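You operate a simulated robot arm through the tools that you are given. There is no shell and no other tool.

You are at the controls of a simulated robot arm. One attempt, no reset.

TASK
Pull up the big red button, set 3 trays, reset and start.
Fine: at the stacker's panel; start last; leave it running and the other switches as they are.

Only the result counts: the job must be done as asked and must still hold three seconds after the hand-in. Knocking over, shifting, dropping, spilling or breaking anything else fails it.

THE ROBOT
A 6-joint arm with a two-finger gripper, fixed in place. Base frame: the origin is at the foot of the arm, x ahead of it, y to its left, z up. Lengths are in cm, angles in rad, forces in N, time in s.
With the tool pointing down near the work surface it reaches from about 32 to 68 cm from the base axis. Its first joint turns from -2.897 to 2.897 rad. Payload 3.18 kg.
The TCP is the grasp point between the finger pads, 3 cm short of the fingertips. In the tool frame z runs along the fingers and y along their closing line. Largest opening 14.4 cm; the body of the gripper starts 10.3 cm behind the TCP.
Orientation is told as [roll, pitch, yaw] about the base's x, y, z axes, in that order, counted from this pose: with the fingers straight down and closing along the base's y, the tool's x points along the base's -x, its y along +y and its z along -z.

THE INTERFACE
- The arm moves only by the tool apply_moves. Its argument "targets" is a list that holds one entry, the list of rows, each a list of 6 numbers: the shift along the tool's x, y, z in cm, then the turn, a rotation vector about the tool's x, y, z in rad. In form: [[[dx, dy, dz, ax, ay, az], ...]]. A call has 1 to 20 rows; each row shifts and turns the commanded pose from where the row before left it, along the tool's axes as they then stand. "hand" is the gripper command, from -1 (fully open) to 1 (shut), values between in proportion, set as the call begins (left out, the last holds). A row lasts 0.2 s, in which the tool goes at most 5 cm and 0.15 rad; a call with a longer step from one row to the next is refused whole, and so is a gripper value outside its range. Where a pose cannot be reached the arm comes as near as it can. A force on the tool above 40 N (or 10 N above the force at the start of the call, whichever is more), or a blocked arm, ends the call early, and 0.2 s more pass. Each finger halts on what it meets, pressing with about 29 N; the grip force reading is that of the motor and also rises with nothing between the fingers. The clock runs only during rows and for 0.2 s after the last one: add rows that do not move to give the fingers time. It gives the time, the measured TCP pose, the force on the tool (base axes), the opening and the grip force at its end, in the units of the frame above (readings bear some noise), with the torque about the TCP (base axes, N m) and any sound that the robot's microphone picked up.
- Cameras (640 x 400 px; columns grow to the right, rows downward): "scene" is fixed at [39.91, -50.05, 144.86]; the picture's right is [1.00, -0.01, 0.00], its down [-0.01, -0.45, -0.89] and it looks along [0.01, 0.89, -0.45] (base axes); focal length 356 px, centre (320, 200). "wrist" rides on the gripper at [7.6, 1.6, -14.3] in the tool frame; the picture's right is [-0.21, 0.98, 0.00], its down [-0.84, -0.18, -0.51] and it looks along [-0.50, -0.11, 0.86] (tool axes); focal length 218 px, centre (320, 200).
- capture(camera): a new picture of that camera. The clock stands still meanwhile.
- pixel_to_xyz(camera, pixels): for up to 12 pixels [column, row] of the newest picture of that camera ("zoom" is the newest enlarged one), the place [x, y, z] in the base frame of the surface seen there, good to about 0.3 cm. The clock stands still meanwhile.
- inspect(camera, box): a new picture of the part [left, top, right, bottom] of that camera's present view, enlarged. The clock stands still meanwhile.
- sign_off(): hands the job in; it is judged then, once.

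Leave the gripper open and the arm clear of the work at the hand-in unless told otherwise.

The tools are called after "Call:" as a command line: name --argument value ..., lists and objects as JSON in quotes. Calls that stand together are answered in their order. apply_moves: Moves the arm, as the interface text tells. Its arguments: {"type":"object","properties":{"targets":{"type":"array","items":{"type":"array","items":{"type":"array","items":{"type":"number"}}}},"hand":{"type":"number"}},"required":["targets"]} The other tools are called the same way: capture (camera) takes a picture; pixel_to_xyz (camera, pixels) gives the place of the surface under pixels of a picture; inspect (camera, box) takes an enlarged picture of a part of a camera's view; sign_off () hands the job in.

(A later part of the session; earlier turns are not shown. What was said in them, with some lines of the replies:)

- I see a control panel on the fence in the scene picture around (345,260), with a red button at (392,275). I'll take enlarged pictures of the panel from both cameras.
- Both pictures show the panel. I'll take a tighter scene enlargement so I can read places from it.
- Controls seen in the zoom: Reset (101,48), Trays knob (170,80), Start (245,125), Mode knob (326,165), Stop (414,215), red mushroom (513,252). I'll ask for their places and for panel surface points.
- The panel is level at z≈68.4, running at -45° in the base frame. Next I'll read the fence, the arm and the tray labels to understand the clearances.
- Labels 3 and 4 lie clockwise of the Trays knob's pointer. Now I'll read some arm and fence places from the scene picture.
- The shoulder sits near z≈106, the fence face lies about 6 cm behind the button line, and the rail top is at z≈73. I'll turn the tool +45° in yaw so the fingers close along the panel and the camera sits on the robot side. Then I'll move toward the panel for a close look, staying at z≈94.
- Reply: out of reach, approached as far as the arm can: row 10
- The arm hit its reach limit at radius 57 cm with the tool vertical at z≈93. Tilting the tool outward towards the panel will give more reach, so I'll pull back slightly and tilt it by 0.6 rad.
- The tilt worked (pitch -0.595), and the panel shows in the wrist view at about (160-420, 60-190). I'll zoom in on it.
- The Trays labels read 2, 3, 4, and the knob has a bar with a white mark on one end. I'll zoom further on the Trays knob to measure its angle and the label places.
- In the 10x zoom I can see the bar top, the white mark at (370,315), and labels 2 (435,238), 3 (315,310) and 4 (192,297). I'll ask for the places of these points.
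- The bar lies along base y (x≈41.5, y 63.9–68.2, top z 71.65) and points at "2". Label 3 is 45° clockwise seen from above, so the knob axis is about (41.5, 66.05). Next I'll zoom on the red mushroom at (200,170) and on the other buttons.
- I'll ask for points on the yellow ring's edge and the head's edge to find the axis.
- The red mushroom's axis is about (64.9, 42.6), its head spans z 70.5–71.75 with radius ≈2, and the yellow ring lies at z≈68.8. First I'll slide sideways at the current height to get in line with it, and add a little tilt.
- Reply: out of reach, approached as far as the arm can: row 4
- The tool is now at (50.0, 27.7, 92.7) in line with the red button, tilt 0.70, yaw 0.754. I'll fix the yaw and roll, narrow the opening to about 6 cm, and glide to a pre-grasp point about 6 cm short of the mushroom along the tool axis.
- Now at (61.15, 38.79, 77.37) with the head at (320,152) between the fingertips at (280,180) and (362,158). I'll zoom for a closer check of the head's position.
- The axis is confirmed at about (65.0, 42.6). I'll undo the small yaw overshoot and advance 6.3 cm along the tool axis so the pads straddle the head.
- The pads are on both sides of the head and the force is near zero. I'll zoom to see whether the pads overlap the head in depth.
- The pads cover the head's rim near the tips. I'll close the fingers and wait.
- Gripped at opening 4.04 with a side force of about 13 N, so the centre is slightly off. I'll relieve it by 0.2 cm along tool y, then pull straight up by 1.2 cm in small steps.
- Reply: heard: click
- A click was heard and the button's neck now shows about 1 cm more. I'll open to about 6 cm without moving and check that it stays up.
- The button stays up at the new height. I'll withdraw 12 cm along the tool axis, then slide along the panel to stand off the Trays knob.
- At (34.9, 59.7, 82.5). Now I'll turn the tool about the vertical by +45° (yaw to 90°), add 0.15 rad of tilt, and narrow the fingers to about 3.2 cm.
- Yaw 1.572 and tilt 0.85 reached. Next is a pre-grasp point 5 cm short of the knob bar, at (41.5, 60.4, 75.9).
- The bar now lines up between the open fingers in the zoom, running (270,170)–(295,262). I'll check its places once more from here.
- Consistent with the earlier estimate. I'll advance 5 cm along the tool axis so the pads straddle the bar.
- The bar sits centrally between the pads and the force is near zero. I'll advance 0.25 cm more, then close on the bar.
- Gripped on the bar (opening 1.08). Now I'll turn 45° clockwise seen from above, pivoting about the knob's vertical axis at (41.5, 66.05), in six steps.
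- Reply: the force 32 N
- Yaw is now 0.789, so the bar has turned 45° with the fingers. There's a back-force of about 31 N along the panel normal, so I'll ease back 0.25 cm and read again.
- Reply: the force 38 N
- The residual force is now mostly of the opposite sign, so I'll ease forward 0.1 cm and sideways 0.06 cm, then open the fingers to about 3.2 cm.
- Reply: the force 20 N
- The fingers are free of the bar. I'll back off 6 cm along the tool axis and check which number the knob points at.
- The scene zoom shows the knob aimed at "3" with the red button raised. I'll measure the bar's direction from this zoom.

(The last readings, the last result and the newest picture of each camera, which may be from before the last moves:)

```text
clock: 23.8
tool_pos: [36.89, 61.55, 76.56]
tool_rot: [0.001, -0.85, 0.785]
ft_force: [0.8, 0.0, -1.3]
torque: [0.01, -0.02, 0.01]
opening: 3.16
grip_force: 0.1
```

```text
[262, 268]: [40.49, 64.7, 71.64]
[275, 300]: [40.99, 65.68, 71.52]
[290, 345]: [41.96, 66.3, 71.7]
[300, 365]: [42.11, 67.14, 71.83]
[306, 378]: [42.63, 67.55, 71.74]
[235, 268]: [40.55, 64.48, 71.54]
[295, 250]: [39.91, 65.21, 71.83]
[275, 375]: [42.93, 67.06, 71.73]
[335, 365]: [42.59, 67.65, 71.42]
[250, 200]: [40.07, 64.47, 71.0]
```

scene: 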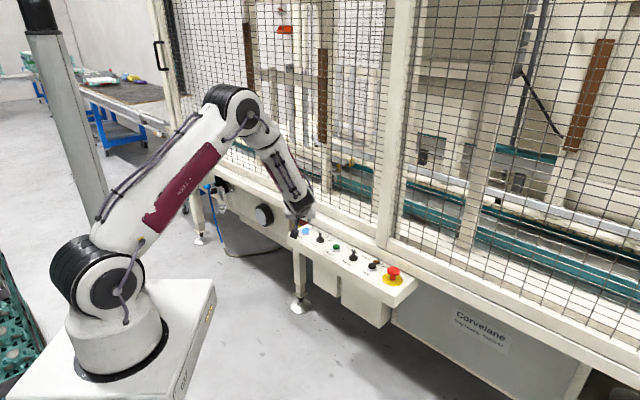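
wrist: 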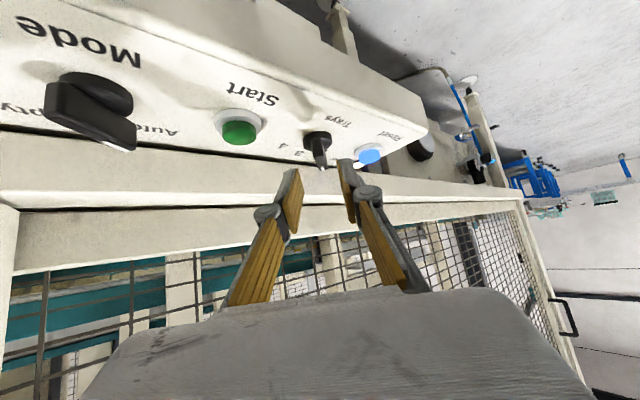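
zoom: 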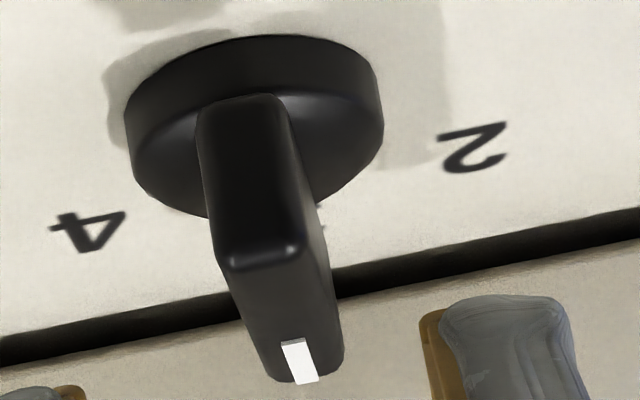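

The bar direction measures about 45–47°, matching label 3. Next is Reset; I'll look at the blue button in the wrist view to find its centre.

Call:
inspect --camera "wrist" --box '[360, 90, 440, 150]'

Call:
pixel_to_xyz --camera "zoom" --pixels '[[150, 180], [190, 130], [250, 115], [300, 150], [240, 180], [180, 220], [260, 220], [230, 240], [310, 200], [120, 150], [250, 90], [340, 130]]'

```text
6.67 times, centred on (400, 120) of wrist
```

zoom: 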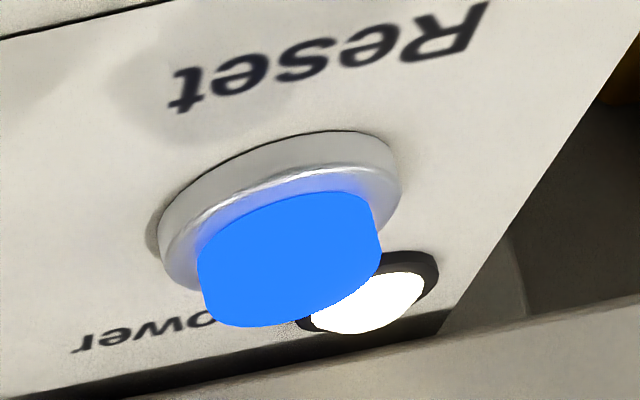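

```text
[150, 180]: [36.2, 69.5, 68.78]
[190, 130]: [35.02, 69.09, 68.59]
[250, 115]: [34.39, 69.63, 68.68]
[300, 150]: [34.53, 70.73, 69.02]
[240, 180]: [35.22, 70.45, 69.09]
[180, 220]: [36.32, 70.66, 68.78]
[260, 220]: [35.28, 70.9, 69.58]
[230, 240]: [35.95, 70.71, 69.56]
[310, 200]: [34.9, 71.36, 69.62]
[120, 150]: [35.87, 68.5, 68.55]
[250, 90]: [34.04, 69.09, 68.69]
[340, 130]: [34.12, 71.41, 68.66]
```

Call:
pixel_to_xyz --camera "zoom" --pixels '[[210, 300], [240, 318], [300, 310], [350, 285], [374, 255], [290, 260], [340, 240], [240, 280], [200, 265], [370, 215], [165, 250], [395, 200]]'

```text
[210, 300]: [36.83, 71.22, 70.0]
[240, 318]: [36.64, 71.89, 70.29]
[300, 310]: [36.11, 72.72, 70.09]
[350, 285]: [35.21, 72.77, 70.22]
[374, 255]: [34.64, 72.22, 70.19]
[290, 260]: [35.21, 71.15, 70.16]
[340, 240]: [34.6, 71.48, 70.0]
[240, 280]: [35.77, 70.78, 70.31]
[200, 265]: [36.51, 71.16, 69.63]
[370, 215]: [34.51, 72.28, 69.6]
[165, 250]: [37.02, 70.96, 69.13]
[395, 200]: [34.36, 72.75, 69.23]
```

Reset's cap centre is about (35.7, 71.6), top z≈70.25, radius 1.2. I'll close the fingers, slide sideways and forward so the lower fingertip edge hovers about 3 cm above the cap.

Call:
apply_moves --targets '[[[0, 2.65, 0, 0, 0, 0], [0, 2.65, 0, 0, 0, 0], [0, 2.65, 0, 0, 0, 0], [-1.435, 0, 1.935, 0, 0, 0], [-1.435, 0, 1.935, 0, 0, 0], [0, 0, 0, 0, 0, 0]]]' --hand 1

Call:
capture --camera "wrist"

Call:
inspect --camera "scene" --box '[260, 190, 360, 270]'

```text
clock: 25.2
tool_pos: [34.7, 70.67, 76.03]
tool_rot: [0.001, -0.851, 0.785]
ft_force: [0.4, 0.8, -0.7]
torque: [0.0, -0.01, 0.02]
opening: 0.01
grip_force: 29.2
```

```text
taken
```

wrist: 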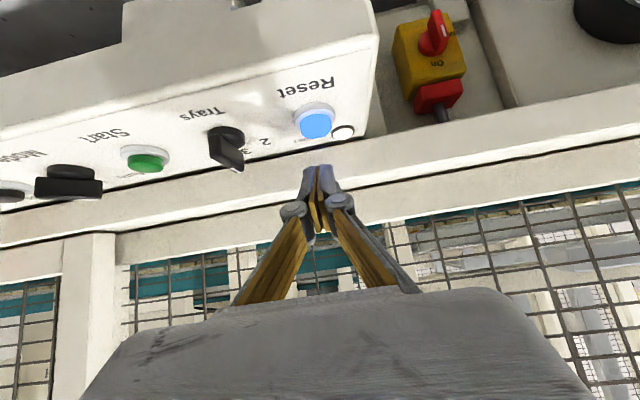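

```text
5.00 times, centred on (310, 230) of scene
```

zoom: 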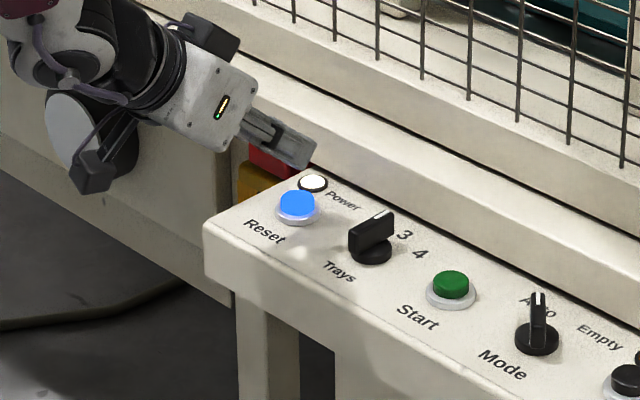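

The closed fingertips hover above Reset, with TCP at (34.7, 70.7, 76.0). I'll descend straight down 2.4 cm to just above the cap.

Call:
apply_moves --targets '[[[0.6, 0, 0.528, 0, 0, 0], [0.6, 0, 0.528, 0, 0, 0], [0.6, 0, 0.528, 0, 0, 0], [0, 0, 0, 0, 0, 0]]]' --hand 1

Call:
inspect --camera "wrist" --box '[260, 90, 380, 190]'

Call:
inspect --camera "scene" --box '[270, 200, 350, 260]'

```text
clock: 26.2
tool_pos: [34.7, 70.72, 73.71]
tool_rot: [0.0, -0.851, 0.787]
ft_force: [-0.4, -0.4, -0.1]
torque: [0.0, 0.02, 0.02]
opening: 0.01
grip_force: 28.3
```

```text
4.00 times, centred on (320, 140) of wrist
```

zoom: 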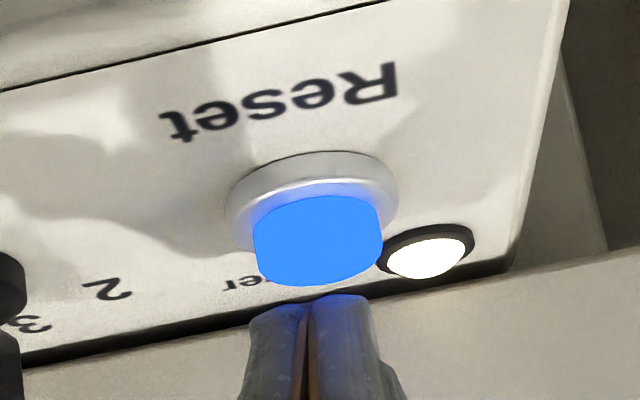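

```text
6.67 times, centred on (310, 230) of scene
```

zoom: 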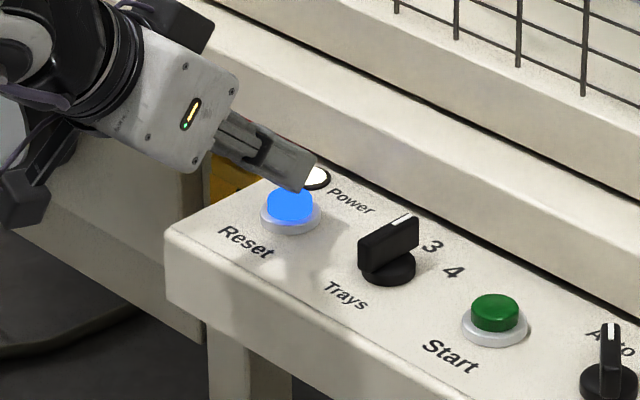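

I'll check where the fingertip edge at (310,305) in the wrist zoom really is.

Call:
inspect --camera "wrist" --box '[290, 130, 350, 180]'

Call:
pixel_to_xyz --camera "zoom" --pixels '[[150, 300], [180, 290], [250, 280], [150, 340], [250, 340], [200, 380], [200, 200], [150, 230], [300, 200], [120, 120], [250, 100], [200, 130]]'

```text
8.00 times, centred on (320, 155) of wrist
```

zoom: 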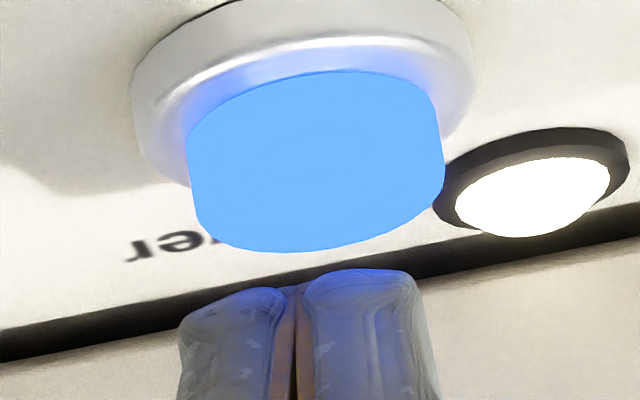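

```text
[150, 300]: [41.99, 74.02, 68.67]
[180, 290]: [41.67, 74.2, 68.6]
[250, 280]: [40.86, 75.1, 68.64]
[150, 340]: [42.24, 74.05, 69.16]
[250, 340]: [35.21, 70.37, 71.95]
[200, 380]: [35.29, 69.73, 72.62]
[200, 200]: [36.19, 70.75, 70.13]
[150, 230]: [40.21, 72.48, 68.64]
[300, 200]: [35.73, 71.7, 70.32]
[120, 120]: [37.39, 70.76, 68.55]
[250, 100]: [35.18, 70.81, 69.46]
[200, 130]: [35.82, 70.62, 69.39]
```

Call:
pixel_to_xyz --camera "zoom" --pixels '[[250, 300], [265, 292], [230, 310], [340, 285], [360, 275], [385, 290], [340, 310], [360, 340], [210, 330]]'

```text
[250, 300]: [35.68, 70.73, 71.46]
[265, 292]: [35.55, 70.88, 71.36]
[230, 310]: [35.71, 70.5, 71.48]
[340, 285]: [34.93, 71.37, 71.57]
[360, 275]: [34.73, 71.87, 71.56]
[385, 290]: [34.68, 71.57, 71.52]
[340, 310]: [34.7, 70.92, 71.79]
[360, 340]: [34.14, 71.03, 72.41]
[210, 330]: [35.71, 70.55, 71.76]
```

The fingertip edge's midpoint is about (35.2, 71.25, 71.4), about 1.1 cm above the cap and 0.5 cm short of its centre. I'll shift 0.35 cm outward and press down in small steps.

Call:
apply_moves --targets '[[[-0.231, 0, 0.263, 0, 0, 0], [0.15, 0, 0.132, 0, 0, 0], [0.15, 0, 0.132, 0, 0, 0], [0.15, 0, 0.132, 0, 0, 0], [0.15, 0, 0.132, 0, 0, 0], [0, 0, 0, 0, 0, 0]]]' --hand 1

Call:
inspect --camera "wrist" --box '[270, 100, 370, 180]'

```text
clock: 27.6
tool_pos: [34.93, 70.89, 73.01]
tool_rot: [0.001, -0.85, 0.786]
ft_force: [0.4, -0.9, 0.6]
torque: [0.02, 0.03, 0.0]
opening: 0.01
grip_force: 29.1
```

```text
5.00 times, centred on (320, 140) of wrist
```

zoom: 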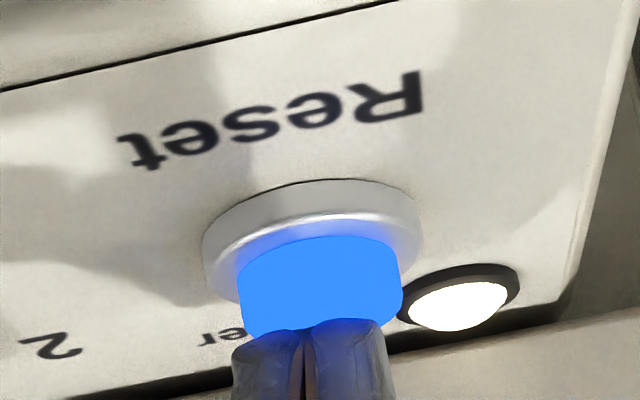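

No force yet; the tips are just over the cap. I'll keep pressing straight down in 0.15 cm steps.

Call:
apply_moves --targets '[[[0.113, 0, 0.099, 0, 0, 0], [0.113, 0, 0.099, 0, 0, 0], [0.113, 0, 0.099, 0, 0, 0], [0.113, 0, 0.099, 0, 0, 0]]]' --hand 1

Call:
inspect --camera "wrist" --box '[270, 100, 370, 180]'

```text
clock: 28.6
tool_pos: [35.03, 71.08, 72.27]
tool_rot: [0.0, -0.85, 0.787]
ft_force: [-1.7, -0.4, 3.8]
torque: [0.04, -0.03, 0.03]
opening: 0.57
grip_force: 30.6
heard: click
```

```text
5.00 times, centred on (320, 140) of wrist
```

zoom: 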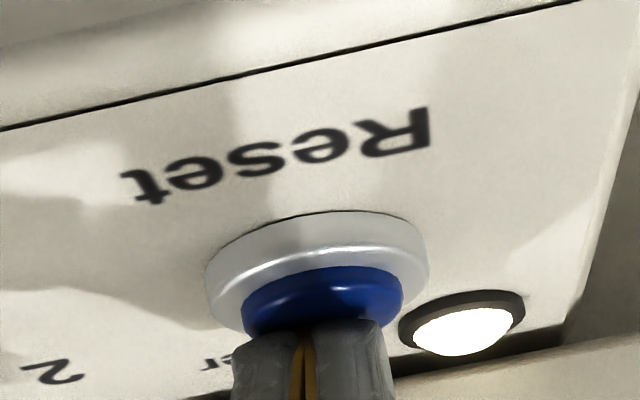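

Click heard, and the blue lamp went out, so reset is done. I'll lift straight up 3 cm and look at the panel.

Call:
apply_moves --targets '[[[-0.376, 0, -0.33, 0, 0, 0], [-0.751, 0, -0.66, 0, 0, 0], [-1.127, 0, -0.99, 0, 0, 0], [0, 0, 0, 0, 0, 0]]]' --hand 1

Call:
capture --camera "wrist"

Call:
inspect --camera "scene" --box '[284, 220, 420, 305]'

```text
clock: 29.6
tool_pos: [35.14, 70.97, 75.37]
tool_rot: [0.0, -0.851, 0.784]
ft_force: [0.0, 0.2, -0.7]
torque: [0.01, 0.01, -0.01]
opening: 0.02
grip_force: 30.5
```

```text
taken
```

wrist: 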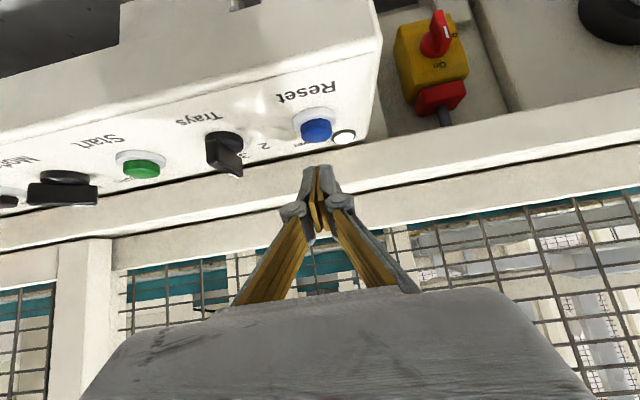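

```text
4.71 times, centred on (352, 262) of scene
```

zoom: 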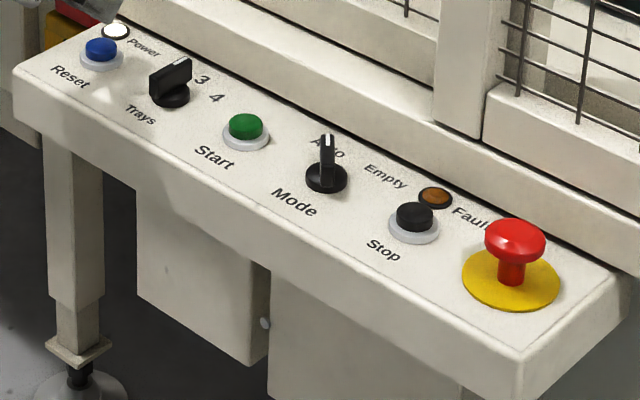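

The reset lamp is off and the red button is up. Before starting I'll double check the Trays knob's direction from this new viewpoint.

Call:
inspect --camera "wrist" --box '[195, 115, 275, 185]'

Call:
pixel_to_xyz --camera "zoom" --pixels '[[290, 310], [340, 305], [310, 280], [370, 315], [100, 180], [300, 100], [160, 260], [480, 210], [360, 235], [250, 320], [150, 320], [400, 270]]'

```text
5.71 times, centred on (235, 150) of wrist
```

zoom: 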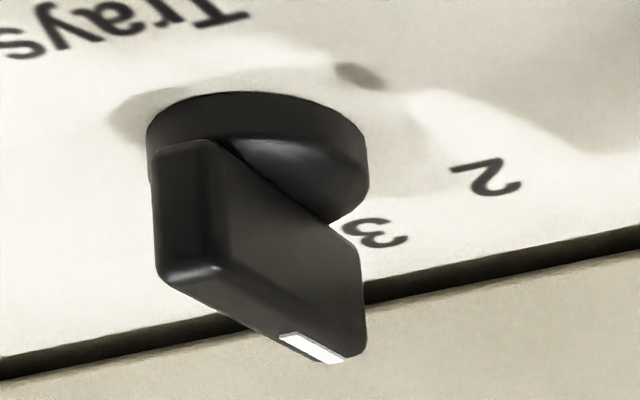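

```text
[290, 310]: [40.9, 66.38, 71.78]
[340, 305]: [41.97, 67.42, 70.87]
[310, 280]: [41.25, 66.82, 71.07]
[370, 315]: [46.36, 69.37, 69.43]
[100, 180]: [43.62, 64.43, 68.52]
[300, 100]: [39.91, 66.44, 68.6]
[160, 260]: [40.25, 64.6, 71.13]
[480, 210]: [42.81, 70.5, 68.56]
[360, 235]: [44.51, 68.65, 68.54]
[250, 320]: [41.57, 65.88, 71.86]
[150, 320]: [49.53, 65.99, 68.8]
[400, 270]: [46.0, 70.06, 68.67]
```

Call:
pixel_to_xyz --camera "zoom" --pixels '[[180, 282], [215, 272], [325, 358], [345, 355], [295, 338], [270, 320], [240, 300], [312, 348], [350, 225], [385, 238], [365, 225], [395, 230]]'

```text
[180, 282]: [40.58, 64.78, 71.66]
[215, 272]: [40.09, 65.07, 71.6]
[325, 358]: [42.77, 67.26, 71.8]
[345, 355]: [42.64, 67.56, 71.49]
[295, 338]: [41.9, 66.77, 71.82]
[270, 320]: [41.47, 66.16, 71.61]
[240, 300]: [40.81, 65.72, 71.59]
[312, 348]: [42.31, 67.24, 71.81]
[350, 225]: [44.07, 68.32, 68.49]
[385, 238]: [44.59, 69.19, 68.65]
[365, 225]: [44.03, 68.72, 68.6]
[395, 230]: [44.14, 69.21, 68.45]
```

Bar direction is about 44–48° and label 3 is at 45.5°, so it's set at 3. I'll back off 5 cm along the tool axis and slide 16.3 cm along the panel to Start.

Call:
apply_moves --targets '[[[0, 0, -2.5, 0, 0, 0], [0, 0, -2.5, 0, 0, 0], [0, -4.075, 0, 0, 0, 0], [0, -4.075, 0, 0, 0, 0], [0, -4.075, 0, 0, 0, 0], [0, -4.075, 0, 0, 0, 0], [0, 0, 0, 0, 0, 0]]]' --hand 1

Call:
capture --camera "wrist"

Call:
inspect --camera "wrist" --box '[270, 85, 370, 165]'

```text
clock: 31.2
tool_pos: [44.04, 56.74, 78.24]
tool_rot: [0.002, -0.85, 0.786]
ft_force: [0.3, 0.1, 0.4]
torque: [-0.02, -0.03, 0.03]
opening: 0.0
grip_force: 30.7
```

```text
taken
```

wrist: 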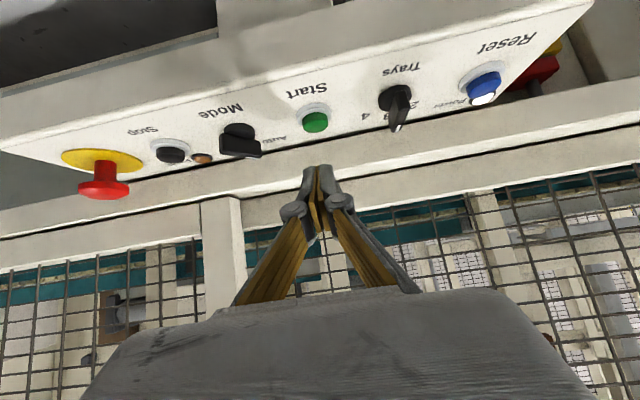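

```text
5.00 times, centred on (320, 125) of wrist
```

zoom: 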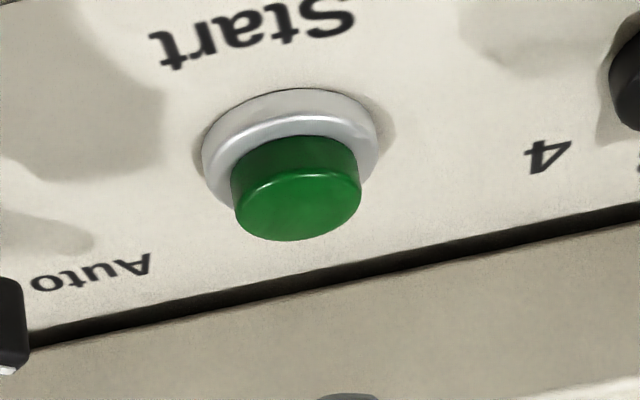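

The Start cap's top face lies around (297,205) in this zoom. I'll ask for its rim points.

Call:
pixel_to_xyz --camera "zoom" --pixels '[[240, 205], [260, 230], [297, 237], [335, 222], [355, 200], [355, 182], [300, 180], [255, 188], [297, 205], [210, 170], [372, 150], [280, 100]]'

```text
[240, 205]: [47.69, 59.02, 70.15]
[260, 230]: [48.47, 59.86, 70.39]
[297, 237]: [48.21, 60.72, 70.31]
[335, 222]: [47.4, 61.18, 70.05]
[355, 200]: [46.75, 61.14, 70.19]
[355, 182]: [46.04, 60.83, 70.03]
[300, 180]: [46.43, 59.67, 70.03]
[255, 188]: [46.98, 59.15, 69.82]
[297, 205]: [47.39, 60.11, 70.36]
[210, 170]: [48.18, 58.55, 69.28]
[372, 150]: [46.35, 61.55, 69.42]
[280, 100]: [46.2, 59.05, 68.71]
```

The Start cap's centre is about (47.3, 60.1), top z≈70.3. I'll glide to hover just above it using the same offset that worked on Reset (TCP z≈73.5).

Call:
apply_moves --targets '[[[0.257, 0.02, 1.5, 0, 0, 0], [0.257, 0.02, 1.5, 0, 0, 0], [0.257, 0.02, 1.5, 0, 0, 0], [0.257, 0.01, 1.5, 0, 0, 0], [0, 0, 0, 0, 0, 0]]]' --hand 1

Call:
inspect --camera "wrist" --box '[270, 100, 370, 180]'

```text
clock: 32.4
tool_pos: [46.61, 59.49, 73.98]
tool_rot: [0.001, -0.851, 0.785]
ft_force: [-0.7, 0.5, 0.2]
torque: [-0.01, -0.01, 0.0]
opening: 0.0
grip_force: 31.0
```

```text
5.00 times, centred on (320, 140) of wrist
```

zoom: 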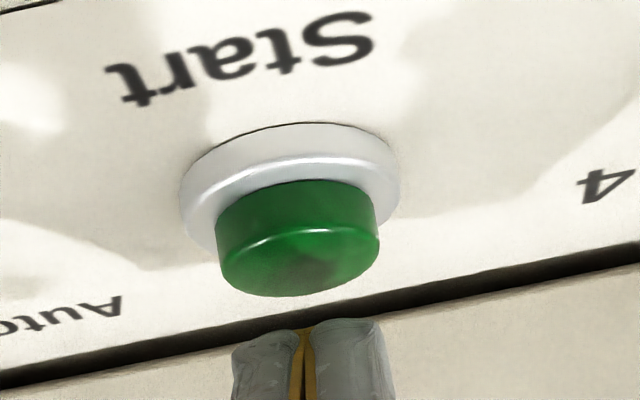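

Hovering at z 73.98, centred within about 0.15 cm. I'll press straight down: two steps of 0.4 cm, then small ones.

Call:
apply_moves --targets '[[[0.3, -0.1, 0.264, 0, 0, 0], [0.3, 0, 0.264, 0, 0, 0], [0.113, 0, 0.099, 0, 0, 0], [0.113, 0, 0.099, 0, 0, 0], [0.113, 0, 0.099, 0, 0, 0], [0.113, 0, 0.099, 0, 0, 0], [0.113, 0, 0.099, 0, 0, 0]]]' --hand 1

Call:
inspect --camera "wrist" --box '[270, 100, 370, 180]'

```text
clock: 34.0
tool_pos: [46.63, 59.42, 72.47]
tool_rot: [-0.001, -0.852, 0.786]
ft_force: [-0.8, 2.2, 4.4]
torque: [0.07, -0.02, 0.03]
opening: 0.59
grip_force: 30.5
heard: click
```

```text
5.00 times, centred on (320, 140) of wrist
```

zoom: 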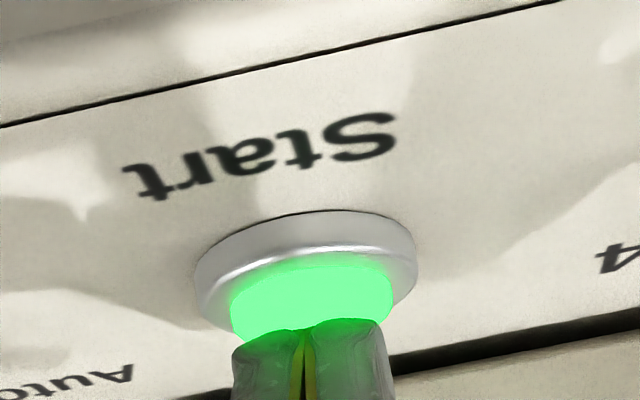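

Click heard and the green lamp is lit, so it's running. I'll lift straight up, then withdraw well clear of the panel along the tool axis.

Call:
apply_moves --targets '[[[-0.376, 0, -0.33, 0, 0, 0], [-0.751, 0, -0.66, 0, 0, 0], [-1.127, 0, -0.99, 0, 0, 0], [0, 0, -3, 0, 0, 0], [0, 0, -4, 0, 0, 0], [0, 0, -4, 0, 0, 0], [0, 0, -4, 0, 0, 0], [0, 0, 0, 0, 0, 0]]]' --hand 1

Call:
capture --camera "wrist"

Call:
capture --camera "scene"

Call:
inspect --camera "scene" --box '[284, 220, 420, 305]'

```text
clock: 35.8
tool_pos: [38.76, 51.53, 85.17]
tool_rot: [0.0, -0.849, 0.785]
ft_force: [-0.5, 0.8, 0.2]
torque: [-0.01, -0.01, 0.01]
opening: 0.0
grip_force: 30.3
```

```text
taken
```

wrist: 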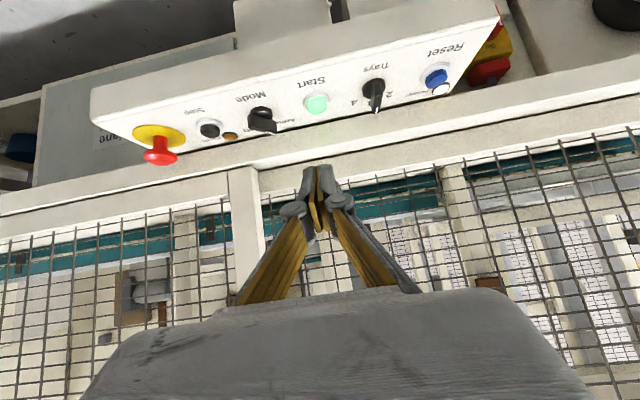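

```text
taken
```

scene: 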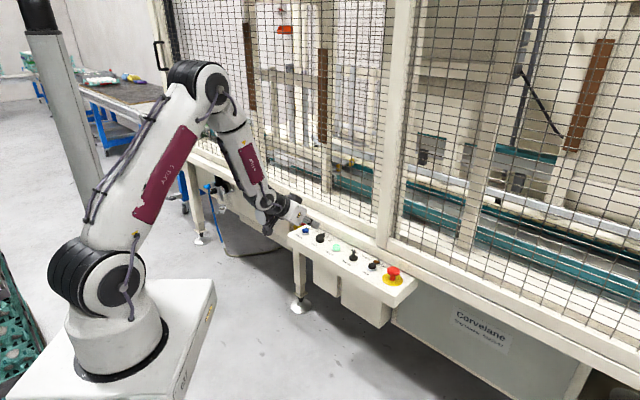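

```text
4.71 times, centred on (352, 262) of scene
```

zoom: 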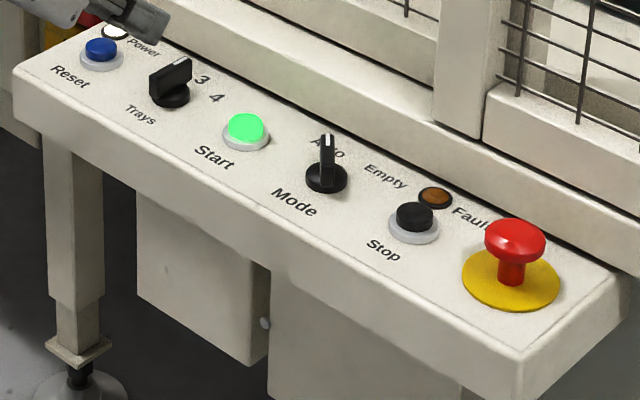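

Start is lit green, Trays at 3, Mode still Auto, the red button up, fault off. I'll withdraw 8 cm more, open the gripper, and wait a bit to see that it keeps running.

Call:
apply_moves --targets '[[[0, 0, -4, 0, 0, 0], [0, 0, -4, 0, 0, 0], [0, 0, 0, 0, 0, 0]]]' --hand 1

Call:
apply_moves --targets '[[[0, 0, 0, 0, 0, 0], [0, 0, 0, 0, 0, 0], [0, 0, 0, 0, 0, 0], [0, 0, 0, 0, 0, 0], [0, 0, 0, 0, 0, 0], [0, 0, 0, 0, 0, 0], [0, 0, 0, 0, 0, 0], [0, 0, 0, 0, 0, 0], [0, 0, 0, 0, 0, 0], [0, 0, 0, 0, 0, 0], [0, 0, 0, 0, 0, 0], [0, 0, 0, 0, 0, 0], [0, 0, 0, 0, 0, 0], [0, 0, 0, 0, 0, 0], [0, 0, 0, 0, 0, 0]]]' --hand -1

Call:
inspect --camera "scene" --box '[284, 220, 420, 305]'

Call:
capture --camera "scene"

```text
clock: 36.6
tool_pos: [34.49, 47.2, 90.66]
tool_rot: [0.0, -0.85, 0.785]
ft_force: [0.0, -0.5, -0.5]
torque: [0.0, 0.03, 0.0]
opening: 0.0
grip_force: 30.9
```

```text
clock: 39.8
tool_pos: [34.41, 47.31, 90.75]
tool_rot: [0.0, -0.85, 0.784]
ft_force: [1.1, -0.2, 0.1]
torque: [-0.05, 0.02, -0.01]
opening: 14.41
grip_force: 0.1
```

```text
4.71 times, centred on (352, 262) of scene
```

zoom: 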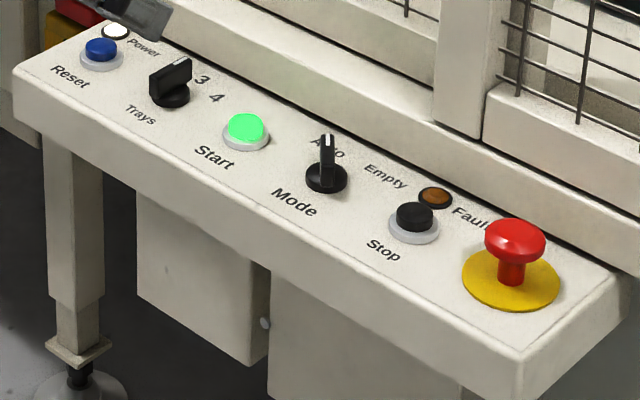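

```text
taken
```

scene: 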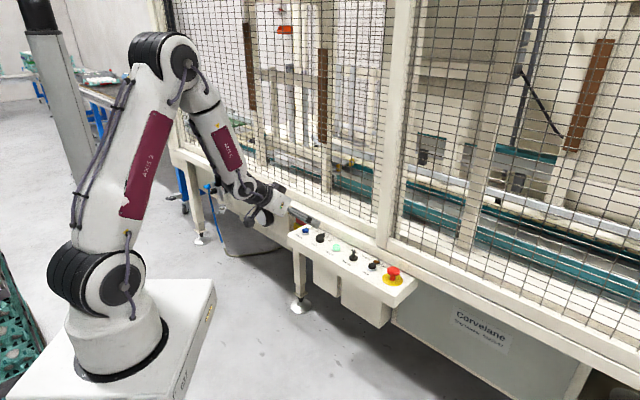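

After more than 3 seconds the Start lamp is still green, Trays is at 3, Mode is unchanged and the red button is up. The gripper is open and clear of the panel, so I'm handing in.

Call:
sign_off

```text
The job is handed in.
```

The stacker is running: I pulled up the red button, set Trays to 3, pressed Reset, and pressed Start last.

- **Red button:** it clicked as it came up and stayed up after I let go.
- **Trays:** the knob made no click when I turned it, but its measured direction lines up with the 3.
- **Reset:** it clicked and the blue lamp went out.
- **Start:** it clicked and its lamp turned green. It was still lit more than 3 seconds later, just before I handed in.

I left Mode on Auto and did not touch Stop. The gripper is open and the arm is clear of the panel.
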